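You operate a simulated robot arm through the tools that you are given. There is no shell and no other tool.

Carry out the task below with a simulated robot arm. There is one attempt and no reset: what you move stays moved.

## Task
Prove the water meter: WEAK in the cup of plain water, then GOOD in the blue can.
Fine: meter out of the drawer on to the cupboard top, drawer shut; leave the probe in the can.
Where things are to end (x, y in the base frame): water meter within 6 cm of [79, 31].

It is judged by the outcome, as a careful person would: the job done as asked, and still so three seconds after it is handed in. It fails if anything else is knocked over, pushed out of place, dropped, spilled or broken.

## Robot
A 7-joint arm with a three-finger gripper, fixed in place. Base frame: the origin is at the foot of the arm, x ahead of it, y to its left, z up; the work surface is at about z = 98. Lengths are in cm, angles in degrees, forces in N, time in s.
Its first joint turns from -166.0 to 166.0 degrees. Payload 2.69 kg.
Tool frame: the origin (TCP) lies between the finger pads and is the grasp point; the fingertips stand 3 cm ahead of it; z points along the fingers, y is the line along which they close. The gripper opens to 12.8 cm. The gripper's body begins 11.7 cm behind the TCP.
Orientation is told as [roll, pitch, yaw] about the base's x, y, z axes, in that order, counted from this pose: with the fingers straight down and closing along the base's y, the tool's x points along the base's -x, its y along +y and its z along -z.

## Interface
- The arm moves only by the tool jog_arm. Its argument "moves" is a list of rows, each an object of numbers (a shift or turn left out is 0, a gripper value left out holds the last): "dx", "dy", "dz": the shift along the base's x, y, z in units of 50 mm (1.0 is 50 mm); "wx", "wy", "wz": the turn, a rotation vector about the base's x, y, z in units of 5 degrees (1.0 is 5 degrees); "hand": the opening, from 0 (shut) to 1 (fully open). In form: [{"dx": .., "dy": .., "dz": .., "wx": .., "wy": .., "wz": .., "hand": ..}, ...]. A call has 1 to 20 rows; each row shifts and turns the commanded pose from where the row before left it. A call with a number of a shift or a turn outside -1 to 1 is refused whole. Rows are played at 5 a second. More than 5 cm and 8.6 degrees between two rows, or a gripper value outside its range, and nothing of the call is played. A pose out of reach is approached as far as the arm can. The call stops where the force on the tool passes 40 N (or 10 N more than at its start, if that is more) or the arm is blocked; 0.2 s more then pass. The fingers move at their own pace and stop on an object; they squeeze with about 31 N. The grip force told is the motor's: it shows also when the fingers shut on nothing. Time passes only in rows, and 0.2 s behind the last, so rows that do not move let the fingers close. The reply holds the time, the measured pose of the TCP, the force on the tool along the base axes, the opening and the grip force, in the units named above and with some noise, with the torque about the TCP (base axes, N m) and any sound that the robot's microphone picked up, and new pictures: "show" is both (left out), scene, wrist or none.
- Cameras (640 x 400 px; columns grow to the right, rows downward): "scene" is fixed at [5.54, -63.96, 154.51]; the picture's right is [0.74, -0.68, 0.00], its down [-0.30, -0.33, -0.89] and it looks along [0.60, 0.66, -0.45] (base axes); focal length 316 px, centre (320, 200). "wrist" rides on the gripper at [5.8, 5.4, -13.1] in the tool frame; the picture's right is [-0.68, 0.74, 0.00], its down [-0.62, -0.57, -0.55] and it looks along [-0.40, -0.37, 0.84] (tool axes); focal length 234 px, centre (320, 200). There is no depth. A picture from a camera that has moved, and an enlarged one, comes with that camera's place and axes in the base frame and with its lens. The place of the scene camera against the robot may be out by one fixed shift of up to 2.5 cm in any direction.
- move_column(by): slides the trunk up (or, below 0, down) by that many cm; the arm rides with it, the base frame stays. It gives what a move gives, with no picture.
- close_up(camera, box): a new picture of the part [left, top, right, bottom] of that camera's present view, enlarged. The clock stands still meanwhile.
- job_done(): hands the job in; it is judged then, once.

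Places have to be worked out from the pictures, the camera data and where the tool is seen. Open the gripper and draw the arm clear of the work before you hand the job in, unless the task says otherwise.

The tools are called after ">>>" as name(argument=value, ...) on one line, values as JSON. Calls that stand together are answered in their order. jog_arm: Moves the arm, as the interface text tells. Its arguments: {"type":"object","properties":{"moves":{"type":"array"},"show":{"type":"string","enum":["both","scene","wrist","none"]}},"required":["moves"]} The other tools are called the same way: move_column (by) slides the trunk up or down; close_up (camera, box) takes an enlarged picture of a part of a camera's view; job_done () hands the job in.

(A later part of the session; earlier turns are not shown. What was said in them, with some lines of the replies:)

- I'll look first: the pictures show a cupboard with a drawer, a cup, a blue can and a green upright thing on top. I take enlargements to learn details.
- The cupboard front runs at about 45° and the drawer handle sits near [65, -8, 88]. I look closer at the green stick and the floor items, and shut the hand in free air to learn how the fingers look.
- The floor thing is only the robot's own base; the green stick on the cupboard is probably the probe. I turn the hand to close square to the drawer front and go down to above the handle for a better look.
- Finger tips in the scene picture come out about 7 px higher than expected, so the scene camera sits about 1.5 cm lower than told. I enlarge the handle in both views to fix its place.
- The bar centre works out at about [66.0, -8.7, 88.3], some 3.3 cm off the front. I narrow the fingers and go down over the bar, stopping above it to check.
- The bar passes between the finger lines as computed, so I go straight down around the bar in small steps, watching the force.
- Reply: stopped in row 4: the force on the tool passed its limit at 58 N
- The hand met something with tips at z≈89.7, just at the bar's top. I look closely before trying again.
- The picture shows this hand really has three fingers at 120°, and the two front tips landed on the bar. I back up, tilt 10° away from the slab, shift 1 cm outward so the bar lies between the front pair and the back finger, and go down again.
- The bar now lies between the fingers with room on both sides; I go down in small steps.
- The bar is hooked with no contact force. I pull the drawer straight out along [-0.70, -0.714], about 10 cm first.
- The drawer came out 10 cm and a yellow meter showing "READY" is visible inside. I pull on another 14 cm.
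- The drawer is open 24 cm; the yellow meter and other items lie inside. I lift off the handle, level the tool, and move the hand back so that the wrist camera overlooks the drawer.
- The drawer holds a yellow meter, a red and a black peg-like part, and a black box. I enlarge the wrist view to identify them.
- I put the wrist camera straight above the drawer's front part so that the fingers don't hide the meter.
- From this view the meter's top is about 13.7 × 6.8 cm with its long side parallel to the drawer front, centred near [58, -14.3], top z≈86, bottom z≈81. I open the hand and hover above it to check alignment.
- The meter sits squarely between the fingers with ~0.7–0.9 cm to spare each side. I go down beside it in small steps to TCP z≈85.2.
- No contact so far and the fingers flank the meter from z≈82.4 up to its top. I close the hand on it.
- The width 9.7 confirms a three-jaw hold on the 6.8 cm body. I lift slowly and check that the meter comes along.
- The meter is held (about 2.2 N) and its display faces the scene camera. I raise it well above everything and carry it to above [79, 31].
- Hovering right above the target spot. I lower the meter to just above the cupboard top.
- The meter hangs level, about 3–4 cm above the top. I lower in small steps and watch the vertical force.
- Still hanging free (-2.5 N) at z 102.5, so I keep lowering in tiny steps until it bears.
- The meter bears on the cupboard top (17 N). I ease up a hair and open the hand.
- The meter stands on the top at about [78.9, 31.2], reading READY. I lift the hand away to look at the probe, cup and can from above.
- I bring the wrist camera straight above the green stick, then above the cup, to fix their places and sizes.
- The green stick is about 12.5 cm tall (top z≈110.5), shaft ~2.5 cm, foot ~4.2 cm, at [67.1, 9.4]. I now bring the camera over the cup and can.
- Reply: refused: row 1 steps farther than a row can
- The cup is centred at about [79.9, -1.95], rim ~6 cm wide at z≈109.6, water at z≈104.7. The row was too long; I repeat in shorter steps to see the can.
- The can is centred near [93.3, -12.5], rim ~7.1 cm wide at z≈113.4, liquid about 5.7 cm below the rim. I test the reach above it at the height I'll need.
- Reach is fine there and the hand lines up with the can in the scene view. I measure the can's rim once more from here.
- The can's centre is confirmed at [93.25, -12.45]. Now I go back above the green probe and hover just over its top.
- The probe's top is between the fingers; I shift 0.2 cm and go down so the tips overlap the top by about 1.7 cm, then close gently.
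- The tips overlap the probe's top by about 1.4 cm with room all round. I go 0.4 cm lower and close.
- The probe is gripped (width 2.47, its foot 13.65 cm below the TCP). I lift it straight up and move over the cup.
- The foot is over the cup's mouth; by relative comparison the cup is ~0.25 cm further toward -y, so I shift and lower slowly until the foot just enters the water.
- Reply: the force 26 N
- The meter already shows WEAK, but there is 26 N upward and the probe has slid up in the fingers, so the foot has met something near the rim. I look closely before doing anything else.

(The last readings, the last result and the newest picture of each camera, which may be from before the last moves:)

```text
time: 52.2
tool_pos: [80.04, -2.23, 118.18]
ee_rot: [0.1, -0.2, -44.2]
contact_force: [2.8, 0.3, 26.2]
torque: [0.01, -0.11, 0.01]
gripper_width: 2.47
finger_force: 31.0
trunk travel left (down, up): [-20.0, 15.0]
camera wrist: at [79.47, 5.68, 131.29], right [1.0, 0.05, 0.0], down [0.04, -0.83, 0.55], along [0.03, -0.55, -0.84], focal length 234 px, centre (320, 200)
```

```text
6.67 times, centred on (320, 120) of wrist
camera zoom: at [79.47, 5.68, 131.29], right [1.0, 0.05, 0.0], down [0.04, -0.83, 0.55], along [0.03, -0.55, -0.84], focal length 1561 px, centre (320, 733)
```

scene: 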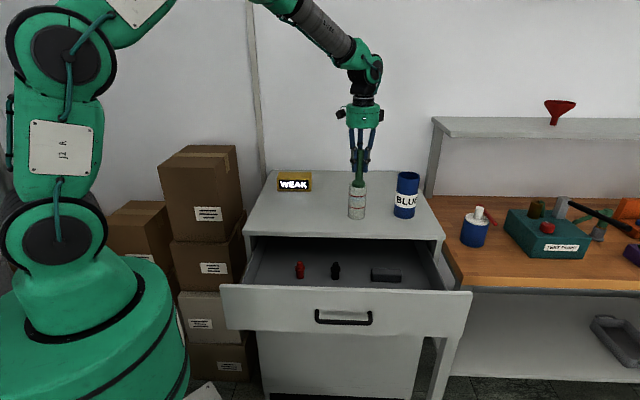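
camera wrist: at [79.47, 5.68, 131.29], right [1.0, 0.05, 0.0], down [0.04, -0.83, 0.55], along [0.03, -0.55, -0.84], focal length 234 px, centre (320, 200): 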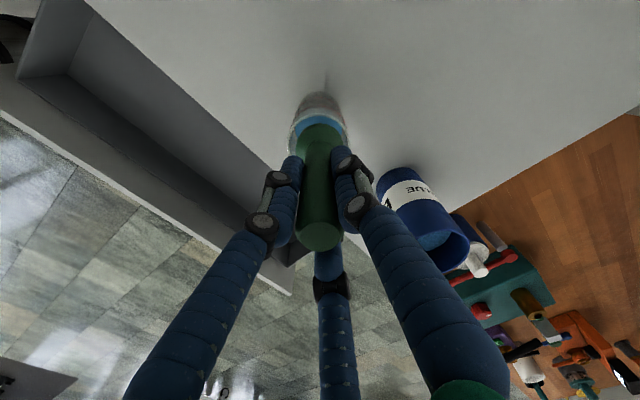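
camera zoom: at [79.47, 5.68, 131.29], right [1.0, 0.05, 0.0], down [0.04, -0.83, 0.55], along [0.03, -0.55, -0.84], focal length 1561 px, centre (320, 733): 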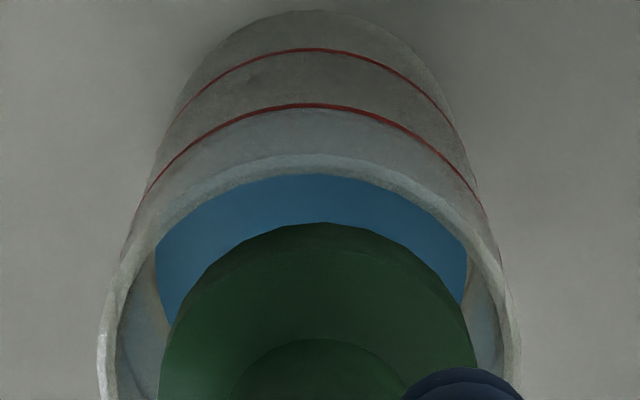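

The foot seems caught at the rim: it slid up about 5.5 cm in the fingers. I raise it 2 cm to see the fit clearly before another slow try.

>>> jog_arm(moves=[{"dz": 0.1}, {"dz": 0.15}, {"dz": 0.2}, {}], show="both")

>>> close_up(camera="scene", box=[338, 150, 378, 225])

>>> close_up(camera="wrist", box=[274, 80, 370, 160])

```text
time: 53.2
tool_pos: [80.06, -2.18, 120.21]
ee_rot: [0.1, -0.1, -44.3]
contact_force: [0.5, -0.6, -1.4]
torque: [0.0, 0.03, 0.04]
gripper_width: 2.46
finger_force: 30.9
trunk travel left (down, up): [-20.0, 15.0]
camera wrist: at [79.57, 5.68, 133.36], right [1.0, 0.05, 0.0], down [0.04, -0.83, 0.55], along [0.03, -0.55, -0.84], focal length 234 px, centre (320, 200)
```

scene: 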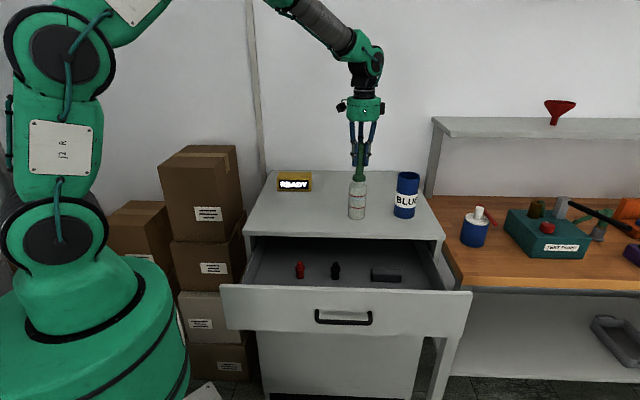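
wrist: 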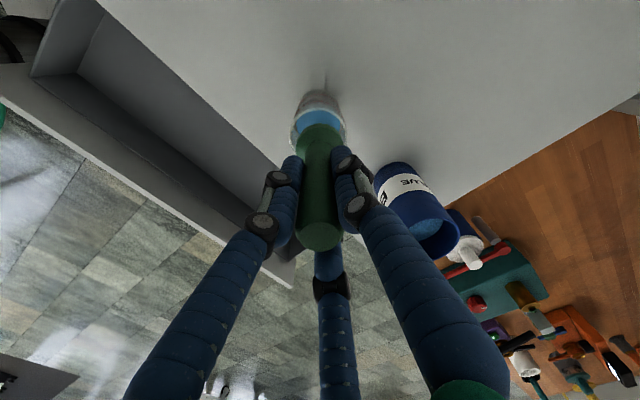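

```text
5.33 times, centred on (358, 188) of scene
camera zoom: at [5.54, -63.96, 154.51], right [0.74, -0.68, 0.0], down [-0.3, -0.33, -0.89], along [0.6, 0.66, -0.45], focal length 1683 px, centre (117, 267)
```

zoom: 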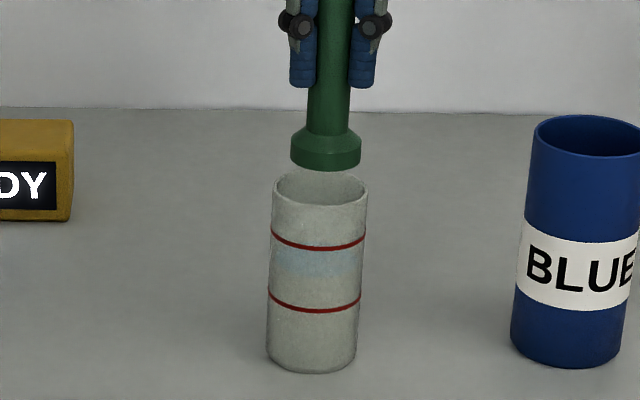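

```text
5.00 times, centred on (322, 120) of wrist
camera zoom: at [79.57, 5.68, 133.36], right [1.0, 0.05, 0.0], down [0.04, -0.83, 0.55], along [0.03, -0.55, -0.84], focal length 1171 px, centre (310, 600)
```

zoom: 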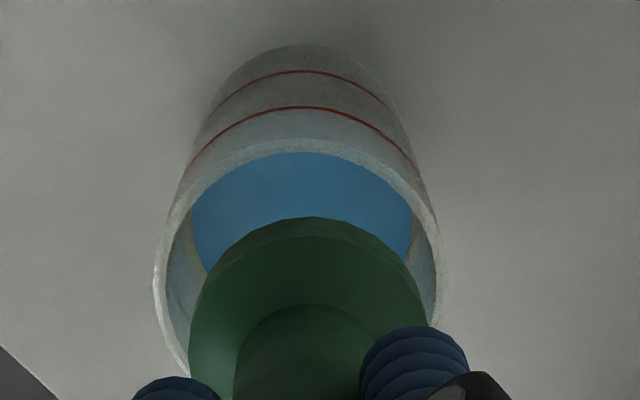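

Raised clear, the meter reads READY again; both views put the foot ~0.2 cm too far in +x. I recentre and test entry slowly, a few millimetres at a time.

>>> jog_arm(moves=[{"dx": -0.044}, {"dz": -0.1}, {"dz": -0.1}, {"dz": -0.1}, {"dz": -0.1}, {"dz": -0.06}, {}], show="none")

>>> close_up(camera="scene", box=[338, 150, 378, 225])

>>> close_up(camera="wrist", box=[274, 80, 370, 160])

```text
time: 54.8
tool_pos: [79.86, -2.3, 118.1]
ee_rot: [0.1, -0.2, -44.3]
contact_force: [-1.4, -0.5, 5.1]
torque: [-0.09, 0.2, 0.01]
gripper_width: 2.48
finger_force: 30.6
trunk travel left (down, up): [-20.0, 15.0]
```

```text
5.33 times, centred on (358, 188) of scene
camera zoom: at [5.54, -63.96, 154.51], right [0.74, -0.68, 0.0], down [-0.3, -0.33, -0.89], along [0.6, 0.66, -0.45], focal length 1683 px, centre (117, 267)
```

zoom: 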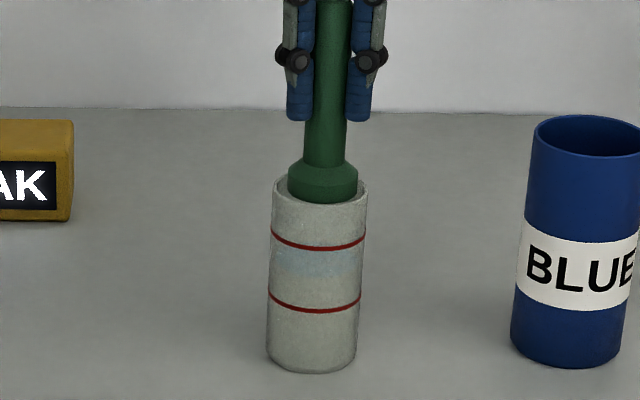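

```text
5.00 times, centred on (322, 120) of wrist
camera zoom: at [79.29, 5.58, 131.31], right [1.0, 0.05, 0.0], down [0.04, -0.83, 0.55], along [0.03, -0.55, -0.84], focal length 1171 px, centre (310, 600)
```

zoom: 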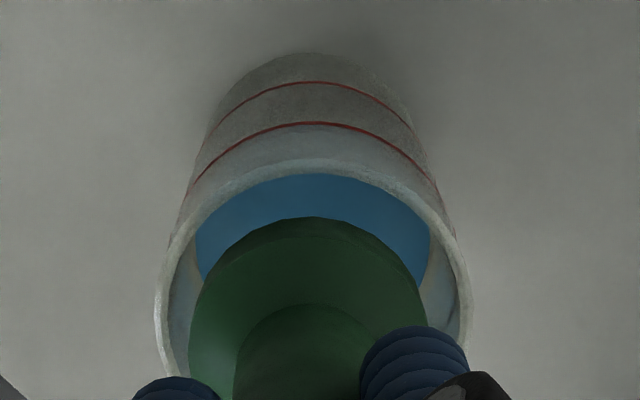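

Again it bears right at the rim plane (5 N, torque saying contact on the -x,-y side of the foot). I lift a little, shift toward +x,+y, and feel again.

>>> jog_arm(moves=[{"dz": 0.1}, {"dx": 0.05, "dy": 0.06}, {"dz": -0.06}, {"dz": -0.06}, {"dz": -0.03}, {}], show="none")

>>> close_up(camera="scene", box=[338, 150, 378, 225])

>>> close_up(camera="wrist", box=[274, 80, 370, 160])

```text
time: 56.2
tool_pos: [80.06, -1.81, 118.12]
ee_rot: [0.3, -0.4, -44.3]
contact_force: [0.6, -1.5, 25.4]
torque: [-0.18, 0.06, 0.02]
gripper_width: 2.45
finger_force: 31.0
trunk travel left (down, up): [-20.0, 15.0]
```

```text
5.33 times, centred on (358, 188) of scene
camera zoom: at [5.54, -63.96, 154.51], right [0.74, -0.68, 0.0], down [-0.3, -0.33, -0.89], along [0.6, 0.66, -0.45], focal length 1683 px, centre (117, 267)
```

zoom: 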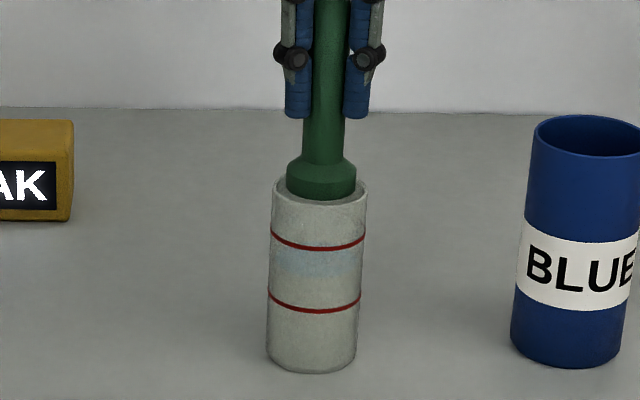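

```text
5.00 times, centred on (322, 120) of wrist
camera zoom: at [79.55, 6.0, 131.28], right [1.0, 0.05, 0.01], down [0.04, -0.83, 0.55], along [0.04, -0.55, -0.84], focal length 1171 px, centre (310, 600)
```

zoom: 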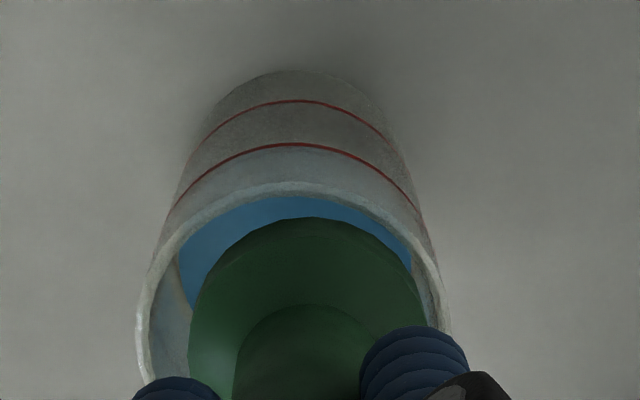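

It bears flat on something level with the cup's mouth, wherever I set it, and the meter reads WEAK each time. I relieve the load and hold there about two seconds to make sure the WEAK reading is steady.

>>> jog_arm(moves=[{"dx": -0.03, "dy": -0.05, "dz": 0.03}, {}, {}, {}, {}, {}, {}, {}, {}, {}, {}], show="both")

>>> close_up(camera="scene", box=[270, 150, 390, 225])

```text
time: 58.6
tool_pos: [79.84, -2.0, 117.96]
ee_rot: [0.1, -0.1, -44.4]
contact_force: [2.7, 0.5, 27.7]
torque: [-0.06, -0.04, 0.0]
gripper_width: 2.45
finger_force: 31.0
trunk travel left (down, up): [-20.0, 15.0]
camera wrist: at [79.32, 5.8, 131.19], right [1.0, 0.05, 0.0], down [0.04, -0.83, 0.55], along [0.03, -0.55, -0.84], focal length 234 px, centre (320, 200)
```

scene: 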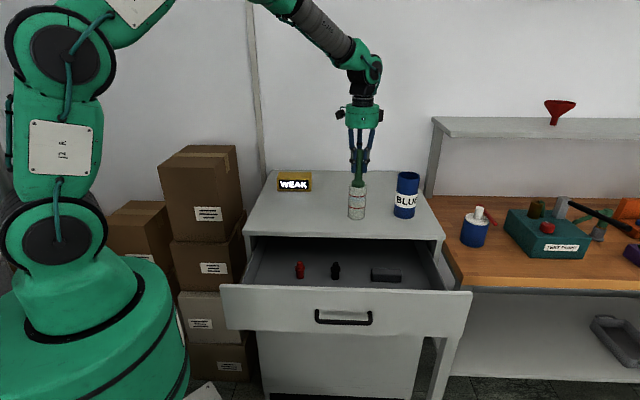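
wrist: 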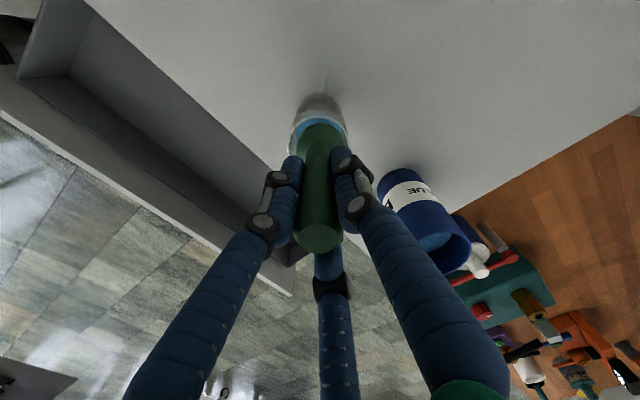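

```text
5.33 times, centred on (330, 188) of scene
camera zoom: at [5.54, -63.96, 154.51], right [0.74, -0.68, 0.0], down [-0.3, -0.33, -0.89], along [0.6, 0.66, -0.45], focal length 1683 px, centre (267, 267)
```

zoom: 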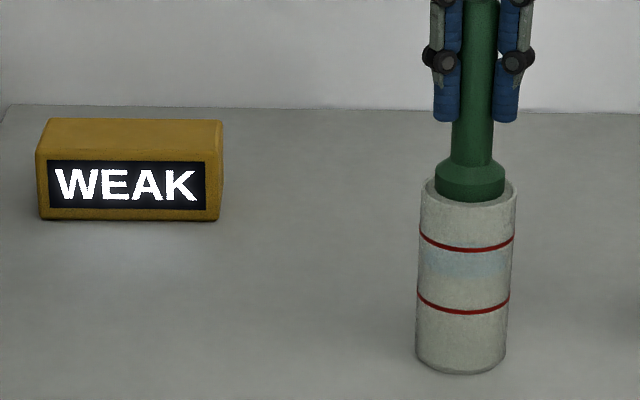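

WEAK holds steadily. Now I lift the probe clear and carry it over to the blue can, hovering above its mouth.

>>> jog_arm(moves=[{"dz": 0.2}, {"dz": 0.4}, {"dz": 0.5}, {"dz": 0.6}, {"dx": 0.3, "dy": -0.234}, {"dx": 0.6, "dy": -0.468}, {"dx": 0.6, "dy": -0.468}, {"dx": 0.6, "dy": -0.468}, {"dx": 0.58, "dy": -0.452}, {}, {}], show="both")

>>> close_up(camera="scene", box=[370, 130, 450, 225])

>>> close_up(camera="wrist", box=[260, 80, 380, 180])

```text
time: 61.0
tool_pos: [93.19, -12.68, 126.32]
ee_rot: [0.1, -0.2, -44.3]
contact_force: [-0.4, 0.5, -0.1]
torque: [-0.01, 0.02, 0.01]
gripper_width: 2.45
finger_force: 30.9
trunk travel left (down, up): [-20.0, 15.0]
camera wrist: at [92.72, -4.77, 139.54], right [1.0, 0.05, 0.0], down [0.04, -0.83, 0.55], along [0.03, -0.55, -0.84], focal length 234 px, centre (320, 200)
```

scene: 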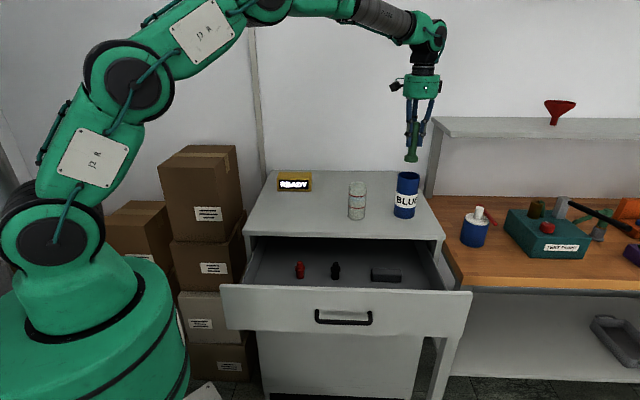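
wrist: 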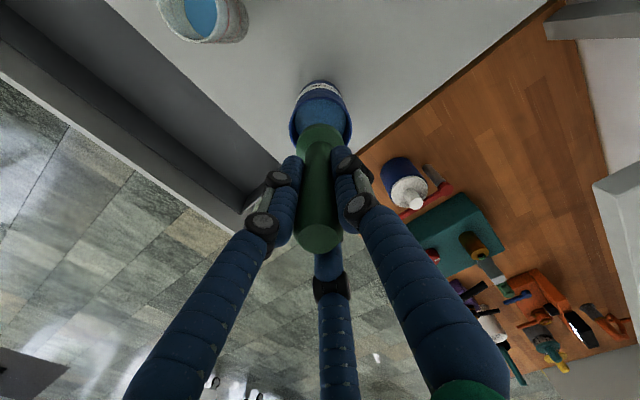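

```text
4.21 times, centred on (410, 178) of scene
camera zoom: at [5.54, -63.96, 154.51], right [0.74, -0.68, 0.0], down [-0.3, -0.33, -0.89], along [0.6, 0.66, -0.45], focal length 1329 px, centre (-59, 295)
```

zoom: 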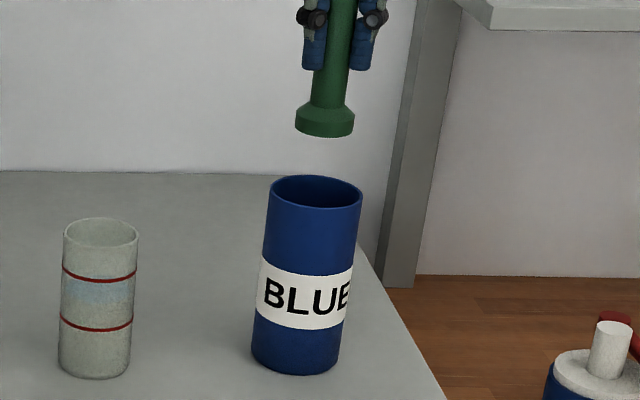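

```text
4.00 times, centred on (320, 130) of wrist
camera zoom: at [92.72, -4.77, 139.54], right [1.0, 0.05, 0.0], down [0.04, -0.83, 0.55], along [0.03, -0.55, -0.84], focal length 937 px, centre (320, 480)
```

zoom: 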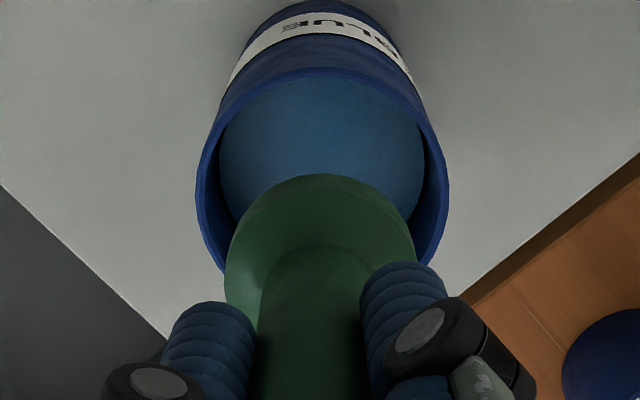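

The foot is centred over the can's mouth (within ~0.1 cm). I lower slowly to just past the rim plane and read the force.

>>> jog_arm(moves=[{"dz": -0.3}, {"dz": -0.3}, {"dz": -0.15}, {"dz": -0.12}, {"dz": -0.1}, {"dz": -0.08}, {}], show="both")

>>> close_up(camera="scene", box=[370, 130, 450, 225])

>>> close_up(camera="scene", box=[260, 160, 330, 205])

```text
time: 62.6
tool_pos: [93.35, -12.56, 121.1]
ee_rot: [0.1, -0.1, -44.3]
contact_force: [0.5, 0.5, 2.8]
torque: [-0.03, 0.03, -0.01]
gripper_width: 2.45
finger_force: 30.9
trunk travel left (down, up): [-20.0, 15.0]
camera wrist: at [92.84, -4.7, 134.23], right [1.0, 0.05, 0.0], down [0.04, -0.83, 0.55], along [0.03, -0.55, -0.84], focal length 234 px, centre (320, 200)
```

scene: 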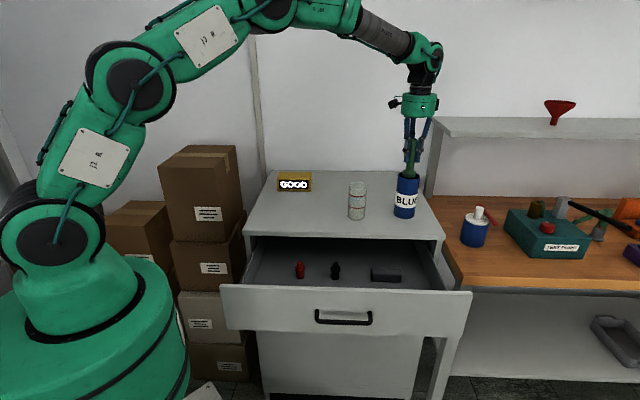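
wrist: 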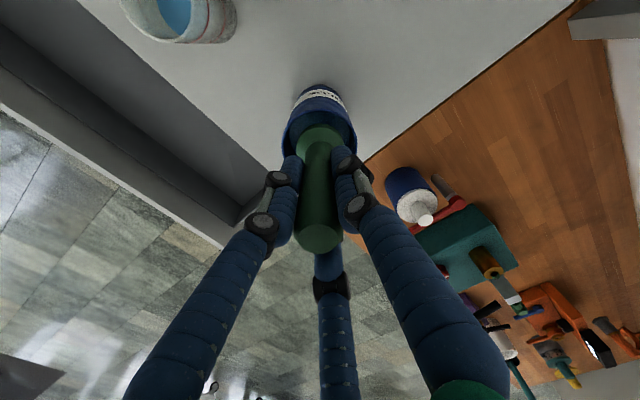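

```text
4.21 times, centred on (410, 178) of scene
camera zoom: at [5.54, -63.96, 154.51], right [0.74, -0.68, 0.0], down [-0.3, -0.33, -0.89], along [0.6, 0.66, -0.45], focal length 1329 px, centre (-59, 295)
```

zoom: 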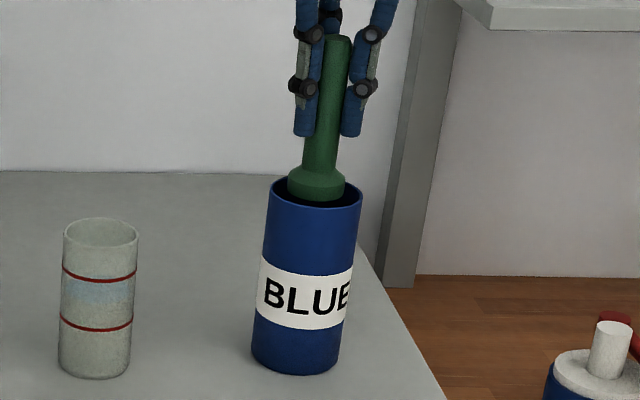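

```text
8.89 times, centred on (295, 182) of scene
camera zoom: at [5.54, -63.96, 154.51], right [0.74, -0.68, 0.0], down [-0.3, -0.33, -0.89], along [0.6, 0.66, -0.45], focal length 2805 px, centre (542, 356)
```

zoom: 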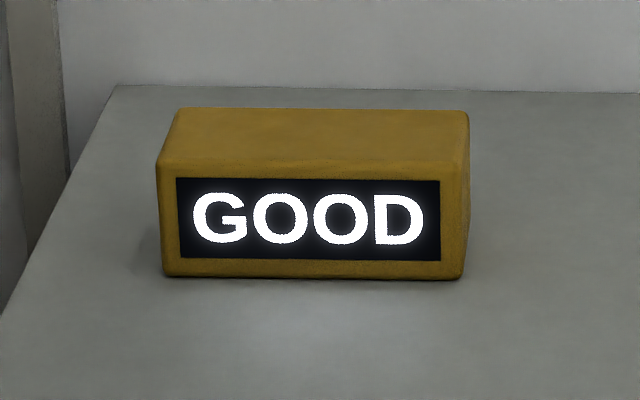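

GOOD shows as soon as the foot reaches the rim plane, with a light 2.8 N contact. I press a little lower to learn whether the foot can enter the can.

>>> jog_arm(moves=[{"dz": -0.05}, {"dz": -0.05}, {}], show="none")

>>> close_up(camera="scene", box=[370, 130, 450, 225])

>>> close_up(camera="wrist", box=[260, 70, 380, 170])

```text
time: 63.4
tool_pos: [93.23, -12.63, 121.02]
ee_rot: [0.3, -0.3, -44.3]
contact_force: [4.1, -2.7, 26.7]
torque: [-0.47, -0.01, 0.02]
gripper_width: 2.49
finger_force: 30.7
trunk travel left (down, up): [-20.0, 15.0]
```

```text
4.21 times, centred on (410, 178) of scene
camera zoom: at [5.54, -63.96, 154.51], right [0.74, -0.68, 0.0], down [-0.3, -0.33, -0.89], along [0.6, 0.66, -0.45], focal length 1329 px, centre (-59, 295)
```

zoom: 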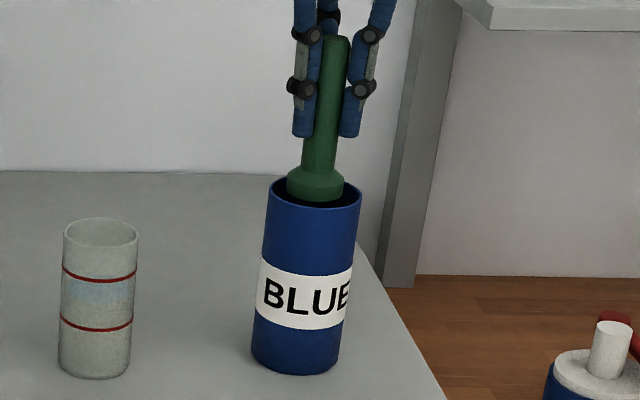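

```text
4.00 times, centred on (320, 120) of wrist
camera zoom: at [92.68, -4.63, 134.18], right [1.0, 0.05, 0.01], down [0.04, -0.83, 0.55], along [0.04, -0.55, -0.84], focal length 937 px, centre (320, 520)
```

zoom: 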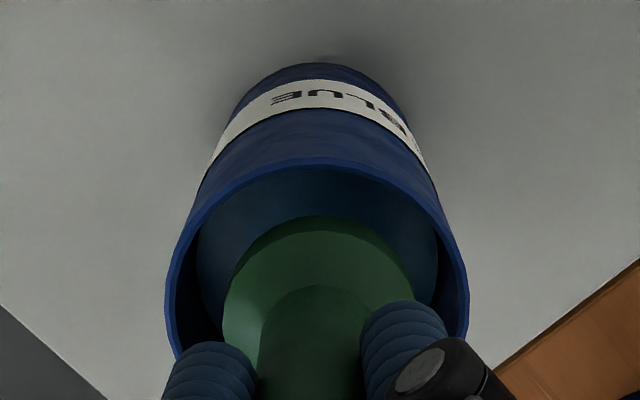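

The foot bears flat at the mouth here too (26 N when pressed) although it is centred with a centimetre to spare all round, so it will not sink deeper. I relieve the load in small steps so the probe stands there lightly and upright.

>>> jog_arm(moves=[{"dz": 0.05}, {}, {}], show="none")

>>> close_up(camera="wrist", box=[250, 80, 390, 260])

>>> close_up(camera="scene", box=[390, 150, 424, 200])

```text
time: 64.2
tool_pos: [93.13, -12.44, 120.95]
ee_rot: [0.2, -0.1, -44.3]
contact_force: [5.8, -1.7, 24.1]
torque: [-0.22, -0.35, 0.02]
gripper_width: 2.46
finger_force: 30.7
trunk travel left (down, up): [-20.0, 15.0]
```

```text
2.22 times, centred on (320, 170) of wrist
camera zoom: at [92.68, -4.61, 134.17], right [1.0, 0.05, 0.0], down [0.04, -0.83, 0.55], along [0.03, -0.55, -0.84], focal length 520 px, centre (320, 267)
```

zoom: 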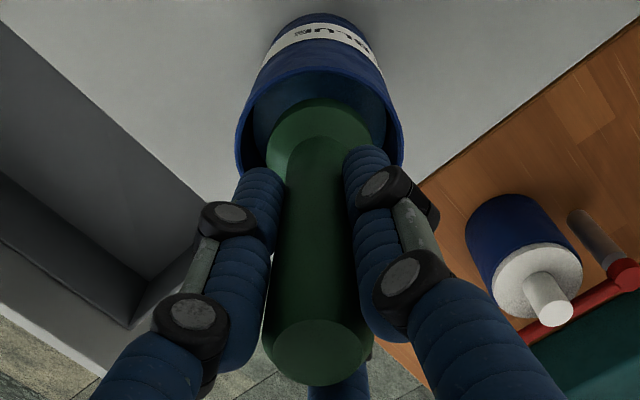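

```text
8.00 times, centred on (407, 175) of scene
camera zoom: at [5.54, -63.96, 154.51], right [0.74, -0.68, 0.0], down [-0.3, -0.33, -0.89], along [0.6, 0.66, -0.45], focal length 2525 px, centre (-376, 400)
```

zoom: 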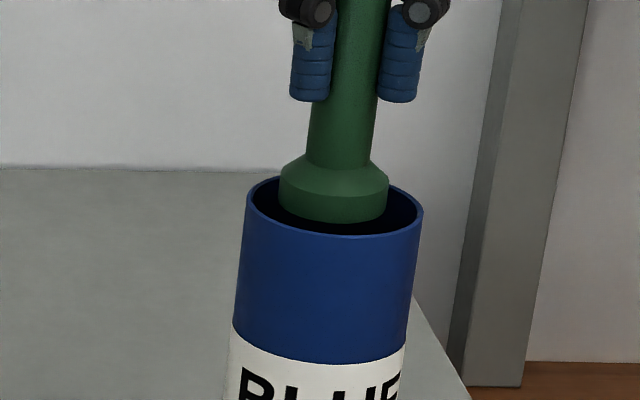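

Still 24 N on it, so I ease up further in small steps until the load is light.

>>> jog_arm(moves=[{"dz": 0.04}, {}, {}], show="none")

```text
time: 65.0
tool_pos: [93.24, -12.47, 120.95]
ee_rot: [0.0, 0.1, -44.3]
contact_force: [0.2, -0.2, 5.4]
torque: [-0.03, 0.11, 0.01]
gripper_width: 2.46
finger_force: 31.1
trunk travel left (down, up): [-20.0, 15.0]
```

Only 5 N now with the probe upright. I open the fingers just a little first, keeping them as a cage, and check that the probe stands by itself.

>>> jog_arm(moves=[{"hand": 0.21}, {"hand": 0.23}, {"hand": 0.25}, {}, {}], show="both")

>>> close_up(camera="scene", box=[370, 120, 450, 225])

>>> close_up(camera="wrist", box=[250, 80, 390, 260])

```text
time: 66.2
tool_pos: [93.31, -12.5, 121.13]
ee_rot: [0.0, -0.1, -44.4]
contact_force: [0.4, -0.7, 0.4]
torque: [-0.02, -0.01, -0.02]
gripper_width: 3.19
finger_force: 0.1
trunk travel left (down, up): [-20.0, 15.0]
camera wrist: at [92.79, -4.57, 134.32], right [1.0, 0.05, 0.0], down [0.04, -0.83, 0.55], along [0.03, -0.55, -0.84], focal length 234 px, centre (320, 200)
```

scene: 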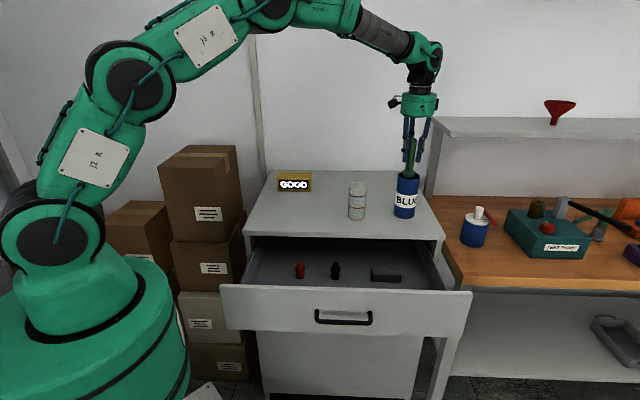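
wrist: 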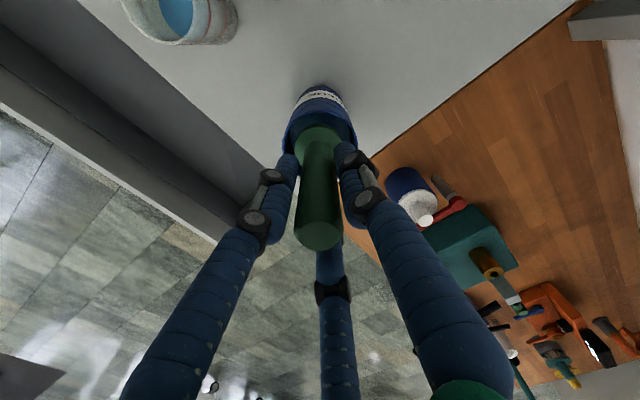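

```text
3.81 times, centred on (410, 172) of scene
camera zoom: at [5.54, -63.96, 154.51], right [0.74, -0.68, 0.0], down [-0.3, -0.33, -0.89], along [0.6, 0.66, -0.45], focal length 1202 px, centre (-23, 305)
```

zoom: 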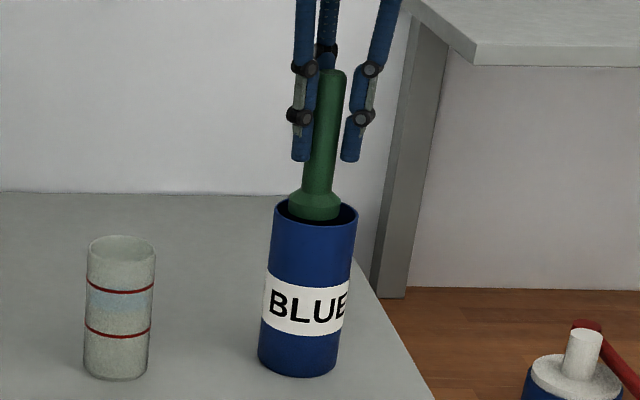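

```text
2.22 times, centred on (320, 170) of wrist
camera zoom: at [92.79, -4.57, 134.32], right [1.0, 0.05, 0.0], down [0.04, -0.83, 0.55], along [0.03, -0.55, -0.84], focal length 520 px, centre (320, 267)
```

zoom: 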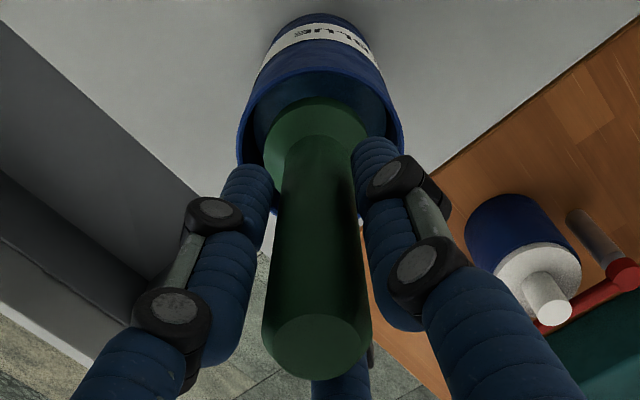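

The probe stands upright on its own in the can's mouth and the meter reads GOOD. I open the fingers wider and rise straight up, clear of its top.

>>> jog_arm(moves=[{"hand": 0.32}, {"hand": 0.4}, {"hand": 0.48}, {}, {"dz": 0.3}, {"dz": 0.4}, {"dz": 0.5}, {"dz": 0.5}, {"dz": 0.5}, {"dz": 0.4}, {}], show="both")

>>> close_up(camera="scene", box=[350, 90, 460, 225])

```text
time: 68.6
tool_pos: [93.35, -12.61, 134.28]
ee_rot: [0.1, -0.1, -44.3]
contact_force: [-0.5, 0.4, -0.6]
torque: [0.04, -0.02, -0.02]
gripper_width: 6.16
finger_force: 0.0
trunk travel left (down, up): [-20.0, 15.0]
camera wrist: at [92.79, -4.73, 147.41], right [1.0, 0.05, 0.0], down [0.04, -0.83, 0.55], along [0.03, -0.55, -0.84], focal length 234 px, centre (320, 200)
```

scene: 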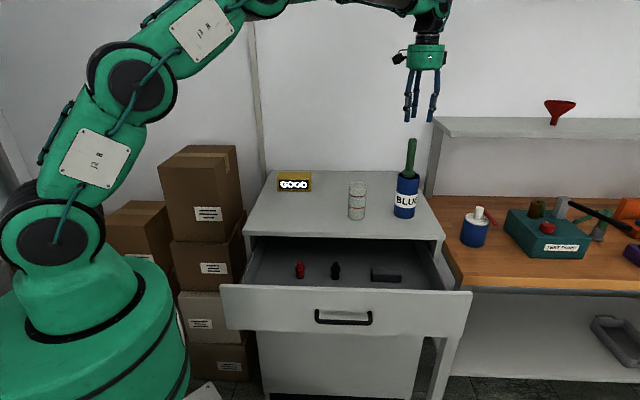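
wrist: 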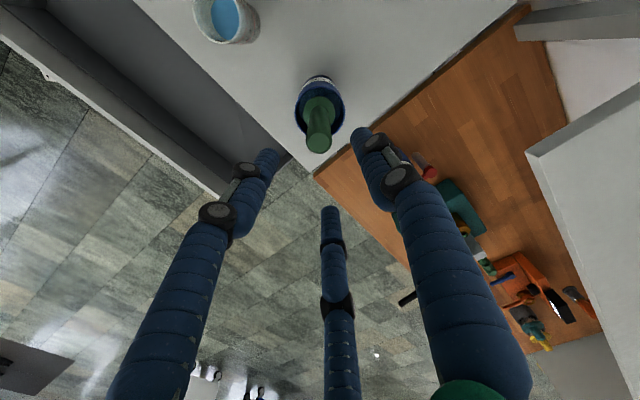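

```text
2.96 times, centred on (405, 158) of scene
camera zoom: at [5.54, -63.96, 154.51], right [0.74, -0.68, 0.0], down [-0.3, -0.33, -0.89], along [0.6, 0.66, -0.45], focal length 935 px, centre (68, 326)
```

zoom: 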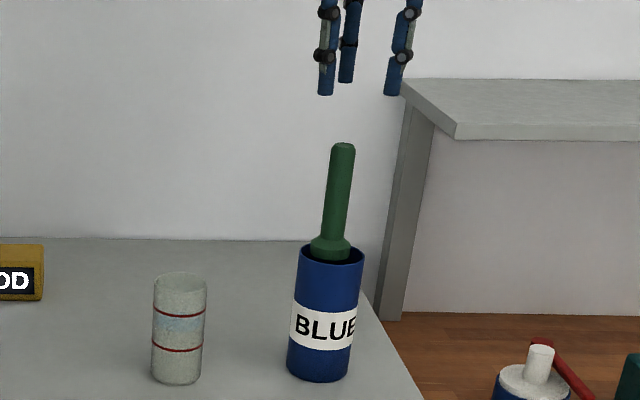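

GOOD is still shown and the probe stands free. Next the drawer: I move away at height and come round to in front of the handle with the fingers shut.

>>> jog_arm(moves=[{"dx": -0.4, "dy": -0.135}, {"dx": -0.85, "dy": -0.287}, {"dx": -0.85, "dy": -0.287}, {"dx": -0.85, "dy": -0.287}, {"dx": -0.85, "dy": -0.287, "hand": 0}, {"dx": -0.85, "dy": -0.287}, {"dx": -0.85, "dy": -0.287}, {"dx": -0.85, "dy": -0.287}, {"dx": -0.85, "dy": -0.287}, {"dx": -0.85, "dy": -0.287}, {"dx": -0.85, "dy": -0.287}, {"dx": -0.54, "dy": -0.18}, {"wx": 0.714, "wy": -0.7, "dz": -0.5}, {"wx": 0.714, "wy": -0.7, "dz": -0.8}, {"dz": -1}, {"dz": -1}, {"dz": -1}, {}], show="both")

```text
time: 72.4
tool_pos: [46.15, -28.39, 112.43]
ee_rot: [10.1, -0.2, -44.4]
contact_force: [0.8, -0.6, -0.4]
torque: [0.04, 0.04, 0.0]
gripper_width: 0.22
finger_force: 31.0
trunk travel left (down, up): [-20.0, 15.0]
camera wrist: at [44.1, -22.17, 126.36], right [0.99, 0.05, 0.13], down [-0.02, -0.9, 0.44], along [0.14, -0.44, -0.89], focal length 234 px, centre (320, 200)
```

scene: 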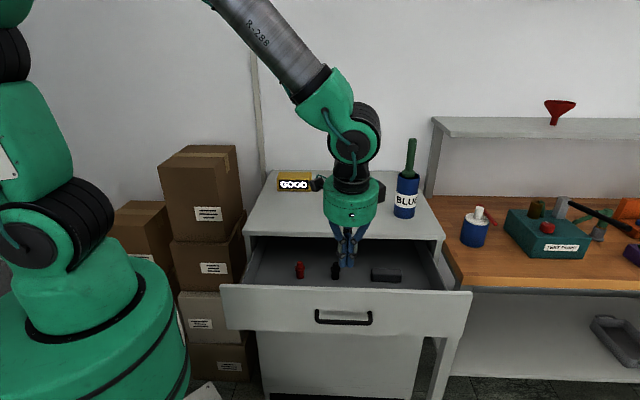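
wrist: 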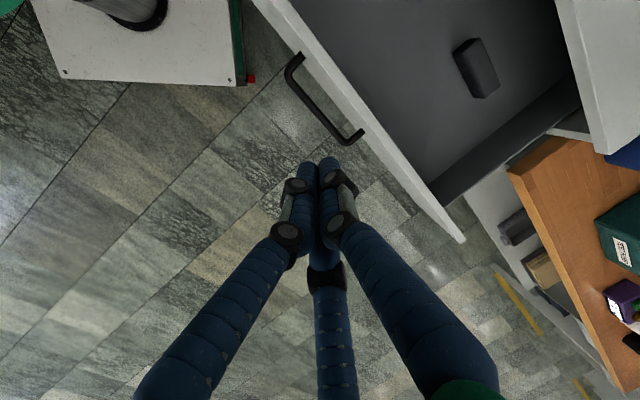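

The fist is just in front of the bar (bar at n≈16, fist at n≈12). I lower it to handle height.

>>> jog_arm(moves=[{"dz": -0.9}, {"dz": -0.9}, {"dz": -0.9}, {"dz": -0.9}, {"dz": -0.6}, {"dz": -0.4}, {}], show="both")

>>> close_up(camera="wrist", box=[220, 40, 420, 200])

```text
time: 74.0
tool_pos: [46.03, -28.33, 89.67]
ee_rot: [10.1, -0.2, -44.5]
contact_force: [0.4, 0.7, -0.5]
torque: [0.0, 0.01, 0.01]
gripper_width: 0.18
finger_force: 30.9
trunk travel left (down, up): [-20.0, 15.0]
camera wrist: at [43.91, -22.18, 103.57], right [0.99, 0.05, 0.13], down [-0.02, -0.9, 0.44], along [0.14, -0.44, -0.89], focal length 234 px, centre (320, 200)
```

scene: 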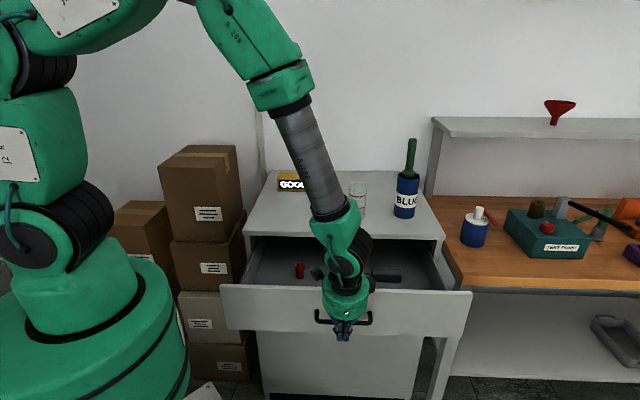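
wrist: 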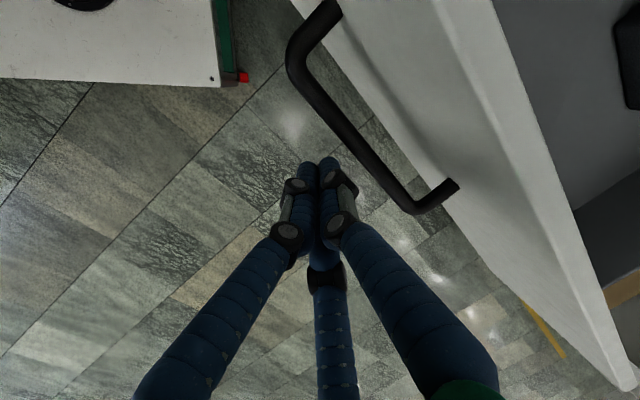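

```text
2.50 times, centred on (320, 120) of wrist
camera zoom: at [43.91, -22.18, 103.57], right [0.99, 0.05, 0.13], down [-0.02, -0.9, 0.44], along [0.14, -0.44, -0.89], focal length 585 px, centre (320, 400)
```

zoom: 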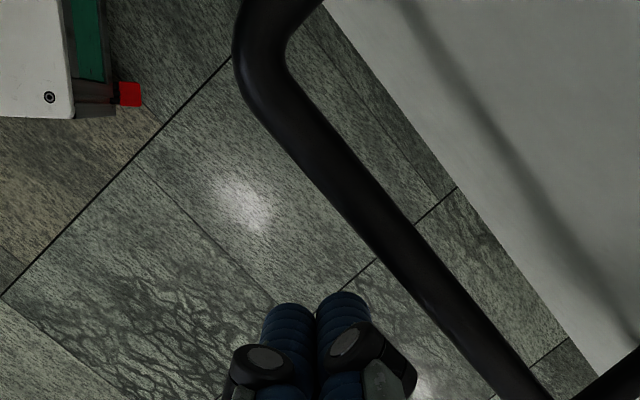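

The fist stands in front of the bar's middle. I push the drawer in along [0.70, 0.714], 22 cm first.

>>> jog_arm(moves=[{"dx": 0.1, "dy": 0.102}, {"dx": 0.2, "dy": 0.204}, {"dx": 0.28, "dy": 0.286}, {"dx": 0.28, "dy": 0.286}, {"dx": 0.28, "dy": 0.286}, {"dx": 0.28, "dy": 0.286}, {"dx": 0.28, "dy": 0.286}, {"dx": 0.28, "dy": 0.286}, {"dx": 0.28, "dy": 0.286}, {"dx": 0.28, "dy": 0.286}, {"dx": 0.28, "dy": 0.286}, {"dx": 0.2, "dy": 0.204}, {}], show="both")

```text
time: 76.8
tool_pos: [61.18, -13.11, 89.64]
ee_rot: [10.1, -0.1, -44.3]
contact_force: [-0.1, 0.4, -0.4]
torque: [-0.05, 0.01, -0.02]
gripper_width: 0.25
finger_force: 31.0
trunk travel left (down, up): [-20.0, 15.0]
camera wrist: at [59.01, -6.86, 103.49], right [0.99, 0.05, 0.13], down [-0.02, -0.9, 0.44], along [0.14, -0.44, -0.89], focal length 234 px, centre (320, 200)
```

scene: 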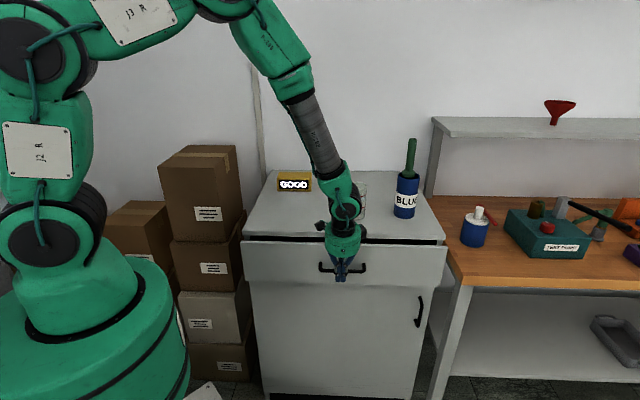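
wrist: 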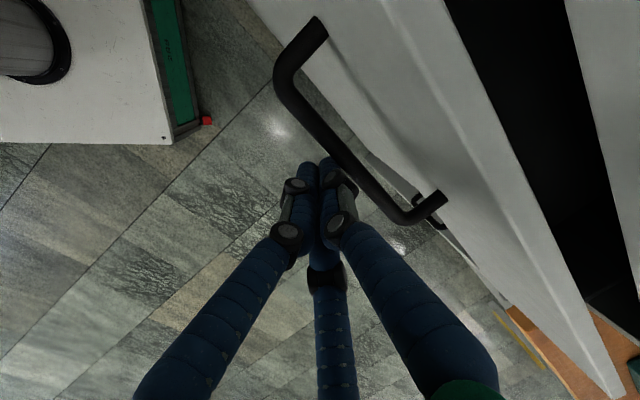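

About 4 cm remain. I push on gently with shorter steps at the end, watching for the stop.

>>> jog_arm(moves=[{"dx": 0.14, "dy": 0.143}, {"dx": 0.14, "dy": 0.143}, {"dx": 0.1, "dy": 0.102}, {"dx": 0.07, "dy": 0.071}, {"dx": 0.05, "dy": 0.051}, {}], show="none")

>>> close_up(camera="scene", box=[230, 210, 460, 300])

```text
time: 78.2
tool_pos: [63.83, -10.54, 89.55]
ee_rot: [10.1, -0.1, -44.4]
contact_force: [0.1, -0.2, -0.7]
torque: [0.01, 0.04, -0.01]
gripper_width: 0.22
finger_force: 30.5
trunk travel left (down, up): [-20.0, 15.0]
```

```text
2.78 times, centred on (345, 255) of scene
camera zoom: at [5.54, -63.96, 154.51], right [0.74, -0.68, 0.0], down [-0.3, -0.33, -0.89], along [0.6, 0.66, -0.45], focal length 878 px, centre (250, 47)
```

zoom: 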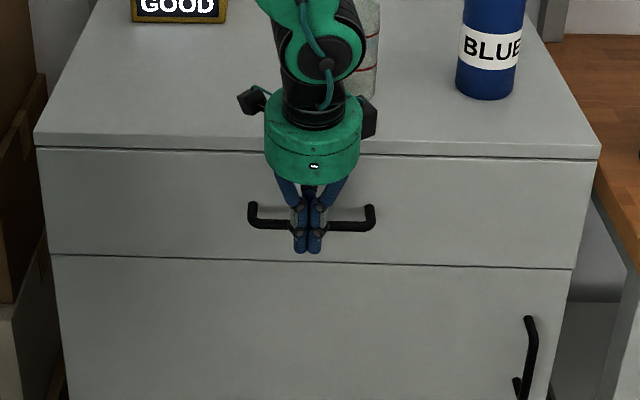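

Nearly shut; compared with the first picture the handle still sits a few pixels low, so about 0.7 cm remains. I keep pushing in quarter-centimetre steps.

>>> jog_arm(moves=[{"dx": 0.035, "dy": 0.036}, {"dx": 0.035, "dy": 0.036}, {"dx": 0.035, "dy": 0.036}, {}], show="none")

>>> close_up(camera="scene", box=[230, 210, 460, 300])

```text
time: 79.1
tool_pos: [63.92, -10.18, 89.39]
ee_rot: [10.0, 0.1, -44.6]
contact_force: [-7.6, -10.2, 1.6]
torque: [-0.14, -0.03, -0.04]
gripper_width: 0.21
finger_force: 30.5
trunk travel left (down, up): [-20.0, 15.0]
stopped in row 4: the force on the tool passed its limit at 43 N (the readings are from after the stop); the commanded pose is now the measured one
```

```text
2.78 times, centred on (345, 255) of scene
camera zoom: at [5.54, -63.96, 154.51], right [0.74, -0.68, 0.0], down [-0.3, -0.33, -0.89], along [0.6, 0.66, -0.45], focal length 878 px, centre (250, 47)
```

zoom: 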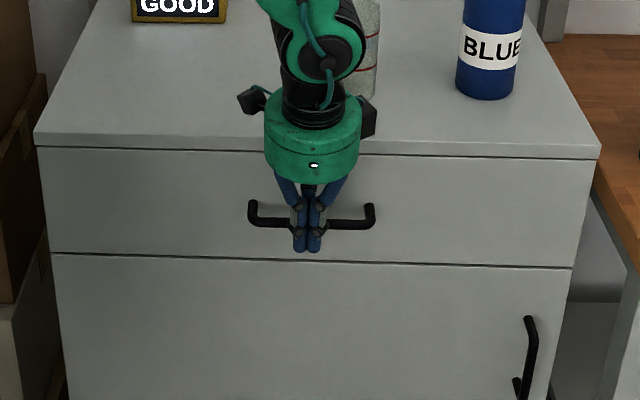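

The drawer reached its stop (43 N, TCP n≈37.5, as computed for shut). I back off from the bar, rise clear and compare with the first picture.

>>> jog_arm(moves=[{"dx": -0.2, "dy": -0.204}, {"dx": -0.5, "dy": -0.51}, {"dx": -0.6, "dy": -0.61}, {"dx": -0.3, "dy": -0.31}, {"dz": 0.6}, {"dz": 0.9}, {"dz": 0.9}, {"dz": 0.9, "wx": -0.714, "wy": 0.7}, {"dz": 0.9, "wx": -0.714, "wy": 0.7}, {"dz": 0.9}, {"dz": 0.9}, {"dz": 0.9, "dx": -0.3, "dy": -0.3}, {"dx": -0.6, "dy": -0.6}, {}], show="both")

>>> close_up(camera="scene", box=[230, 150, 460, 294])

>>> close_up(camera="scene", box=[380, 130, 440, 225])

```text
time: 82.1
tool_pos: [51.88, -22.96, 124.01]
ee_rot: [-0.1, -0.1, -44.4]
contact_force: [0.8, 0.0, 0.2]
torque: [0.04, -0.02, -0.02]
gripper_width: 0.22
finger_force: 31.4
trunk travel left (down, up): [-20.0, 15.0]
camera wrist: at [51.36, -14.92, 137.17], right [1.0, 0.05, 0.0], down [0.04, -0.84, 0.55], along [0.03, -0.55, -0.84], focal length 234 px, centre (320, 200)
```

scene: 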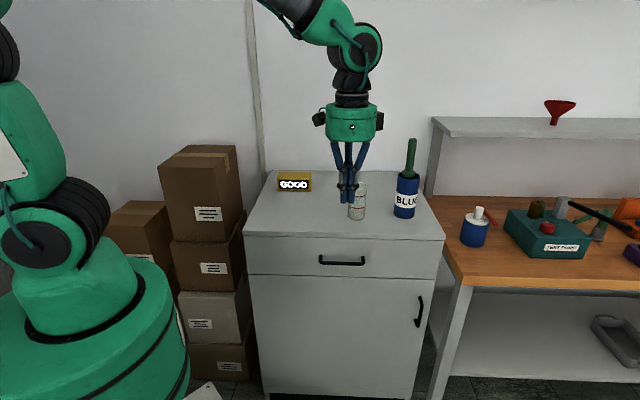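
wrist: 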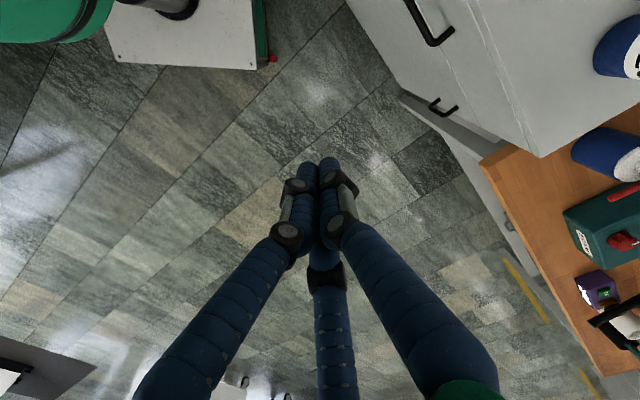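

```text
2.78 times, centred on (345, 222) of scene
camera zoom: at [5.54, -63.96, 154.51], right [0.74, -0.68, 0.0], down [-0.3, -0.33, -0.89], along [0.6, 0.66, -0.45], focal length 877 px, centre (251, 139)
```

zoom: 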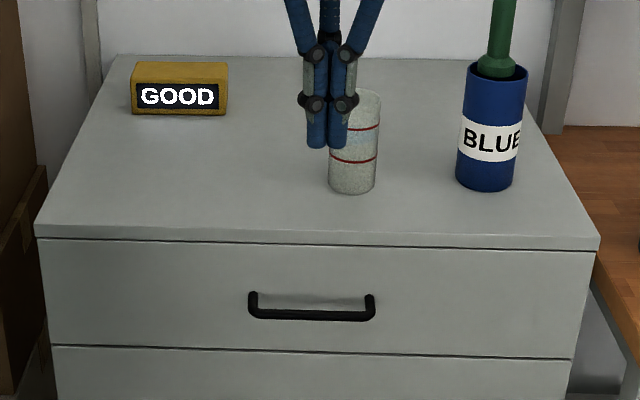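

```text
4.21 times, centred on (410, 178) of scene
camera zoom: at [5.54, -63.96, 154.51], right [0.74, -0.68, 0.0], down [-0.3, -0.33, -0.89], along [0.6, 0.66, -0.45], focal length 1329 px, centre (-59, 295)
```

zoom: 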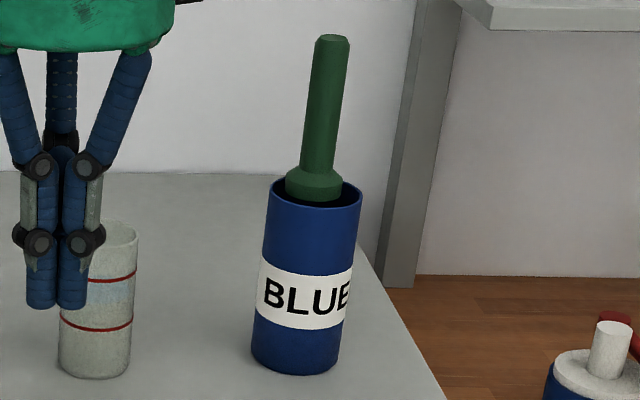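

Everything matches: drawer shut with its handle back where it was, cup and can unmoved, probe upright in the can's mouth, meter reading GOOD. I open the hand and draw the arm clear.

>>> jog_arm(moves=[{"dx": -0.4, "dy": -0.2, "dz": 0.5, "hand": 0.5}, {"dx": -0.4, "dy": -0.2, "dz": 0.6, "hand": 1}, {"dx": -0.4, "dy": -0.2, "dz": 0.6}, {"dz": 0.5}, {}, {}, {}, {}, {}], show="both")

>>> close_up(camera="scene", box=[240, 130, 450, 280])

```text
time: 84.1
tool_pos: [45.82, -25.76, 134.97]
ee_rot: [0.0, 0.0, -44.5]
contact_force: [0.4, -0.6, 0.3]
torque: [-0.01, 0.02, 0.06]
gripper_width: 12.81
finger_force: 0.1
trunk travel left (down, up): [-20.0, 15.0]
camera wrist: at [45.4, -17.8, 148.15], right [1.0, 0.05, 0.0], down [0.04, -0.83, 0.55], along [0.03, -0.55, -0.84], focal length 234 px, centre (320, 200)
```

scene: 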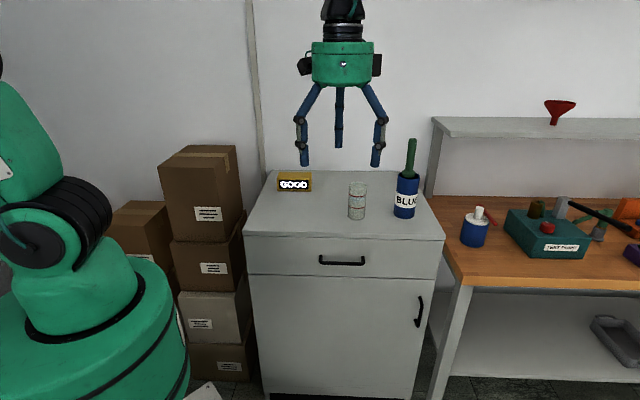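
wrist: 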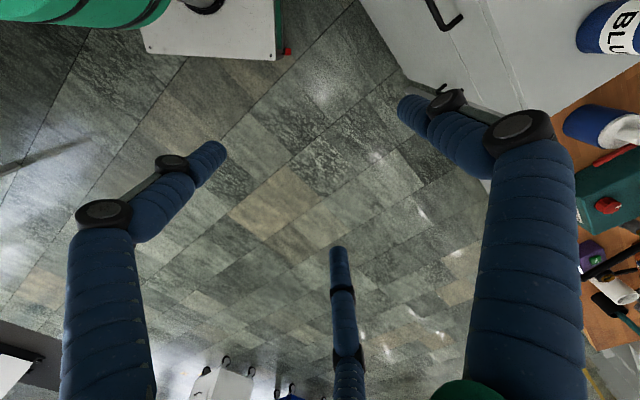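

```text
2.67 times, centred on (345, 205) of scene
camera zoom: at [5.54, -63.96, 154.51], right [0.74, -0.68, 0.0], down [-0.3, -0.33, -0.89], along [0.6, 0.66, -0.45], focal length 842 px, centre (253, 187)
```

zoom: 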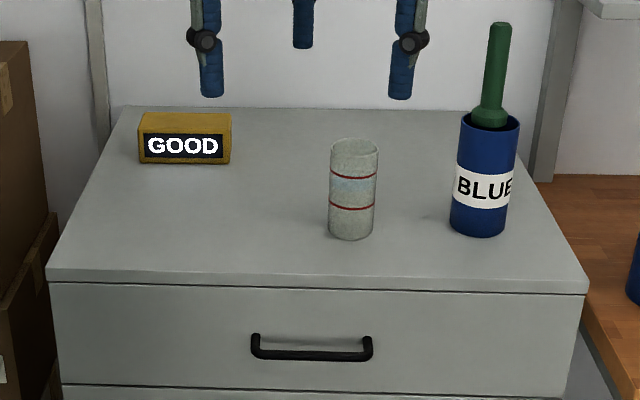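

All is settled: the meter is on the top near [79, 31] reading GOOD, the probe has stood still in the can's mouth for over fifteen seconds, and the drawer is shut. The hand is open and clear, so I hand the job in.

>>> job_done()

```text
The job is handed in.
```

I've handed the job in with every step done except one. The probe would not go down into the can, so it is standing at the mouth.

- **Meter:** it is out of the drawer and on the cupboard top at about [78.9, 31.2], reading GOOD.
- **WEAK test:** the meter showed WEAK each time the probe's foot reached the mouth of the cup, and held it for over two seconds. The foot would not go below the rim, so it never reached the water I could see lower down.
- **GOOD test:** the meter showed GOOD as soon as the foot reached the mouth of the blue can.
- **Probe:** the foot stopped level with the can's rim too, even though it looked about 1 cm clear all round. Pressing with about 27 N did not move it. It stood upright there on its own for about 18 seconds before I handed in. If "in the can" means down in the liquid, this falls short.
- **Drawer:** it is shut, with the handle back where it started. The other items inside were upright when I last saw them, just before I closed it.

On the first try at the cup I pushed the probe onto the rim, and it slid about 5.5 cm up through the fingers. The cup and can did not move, and I saw no spill. The hand is open and the arm is clear.
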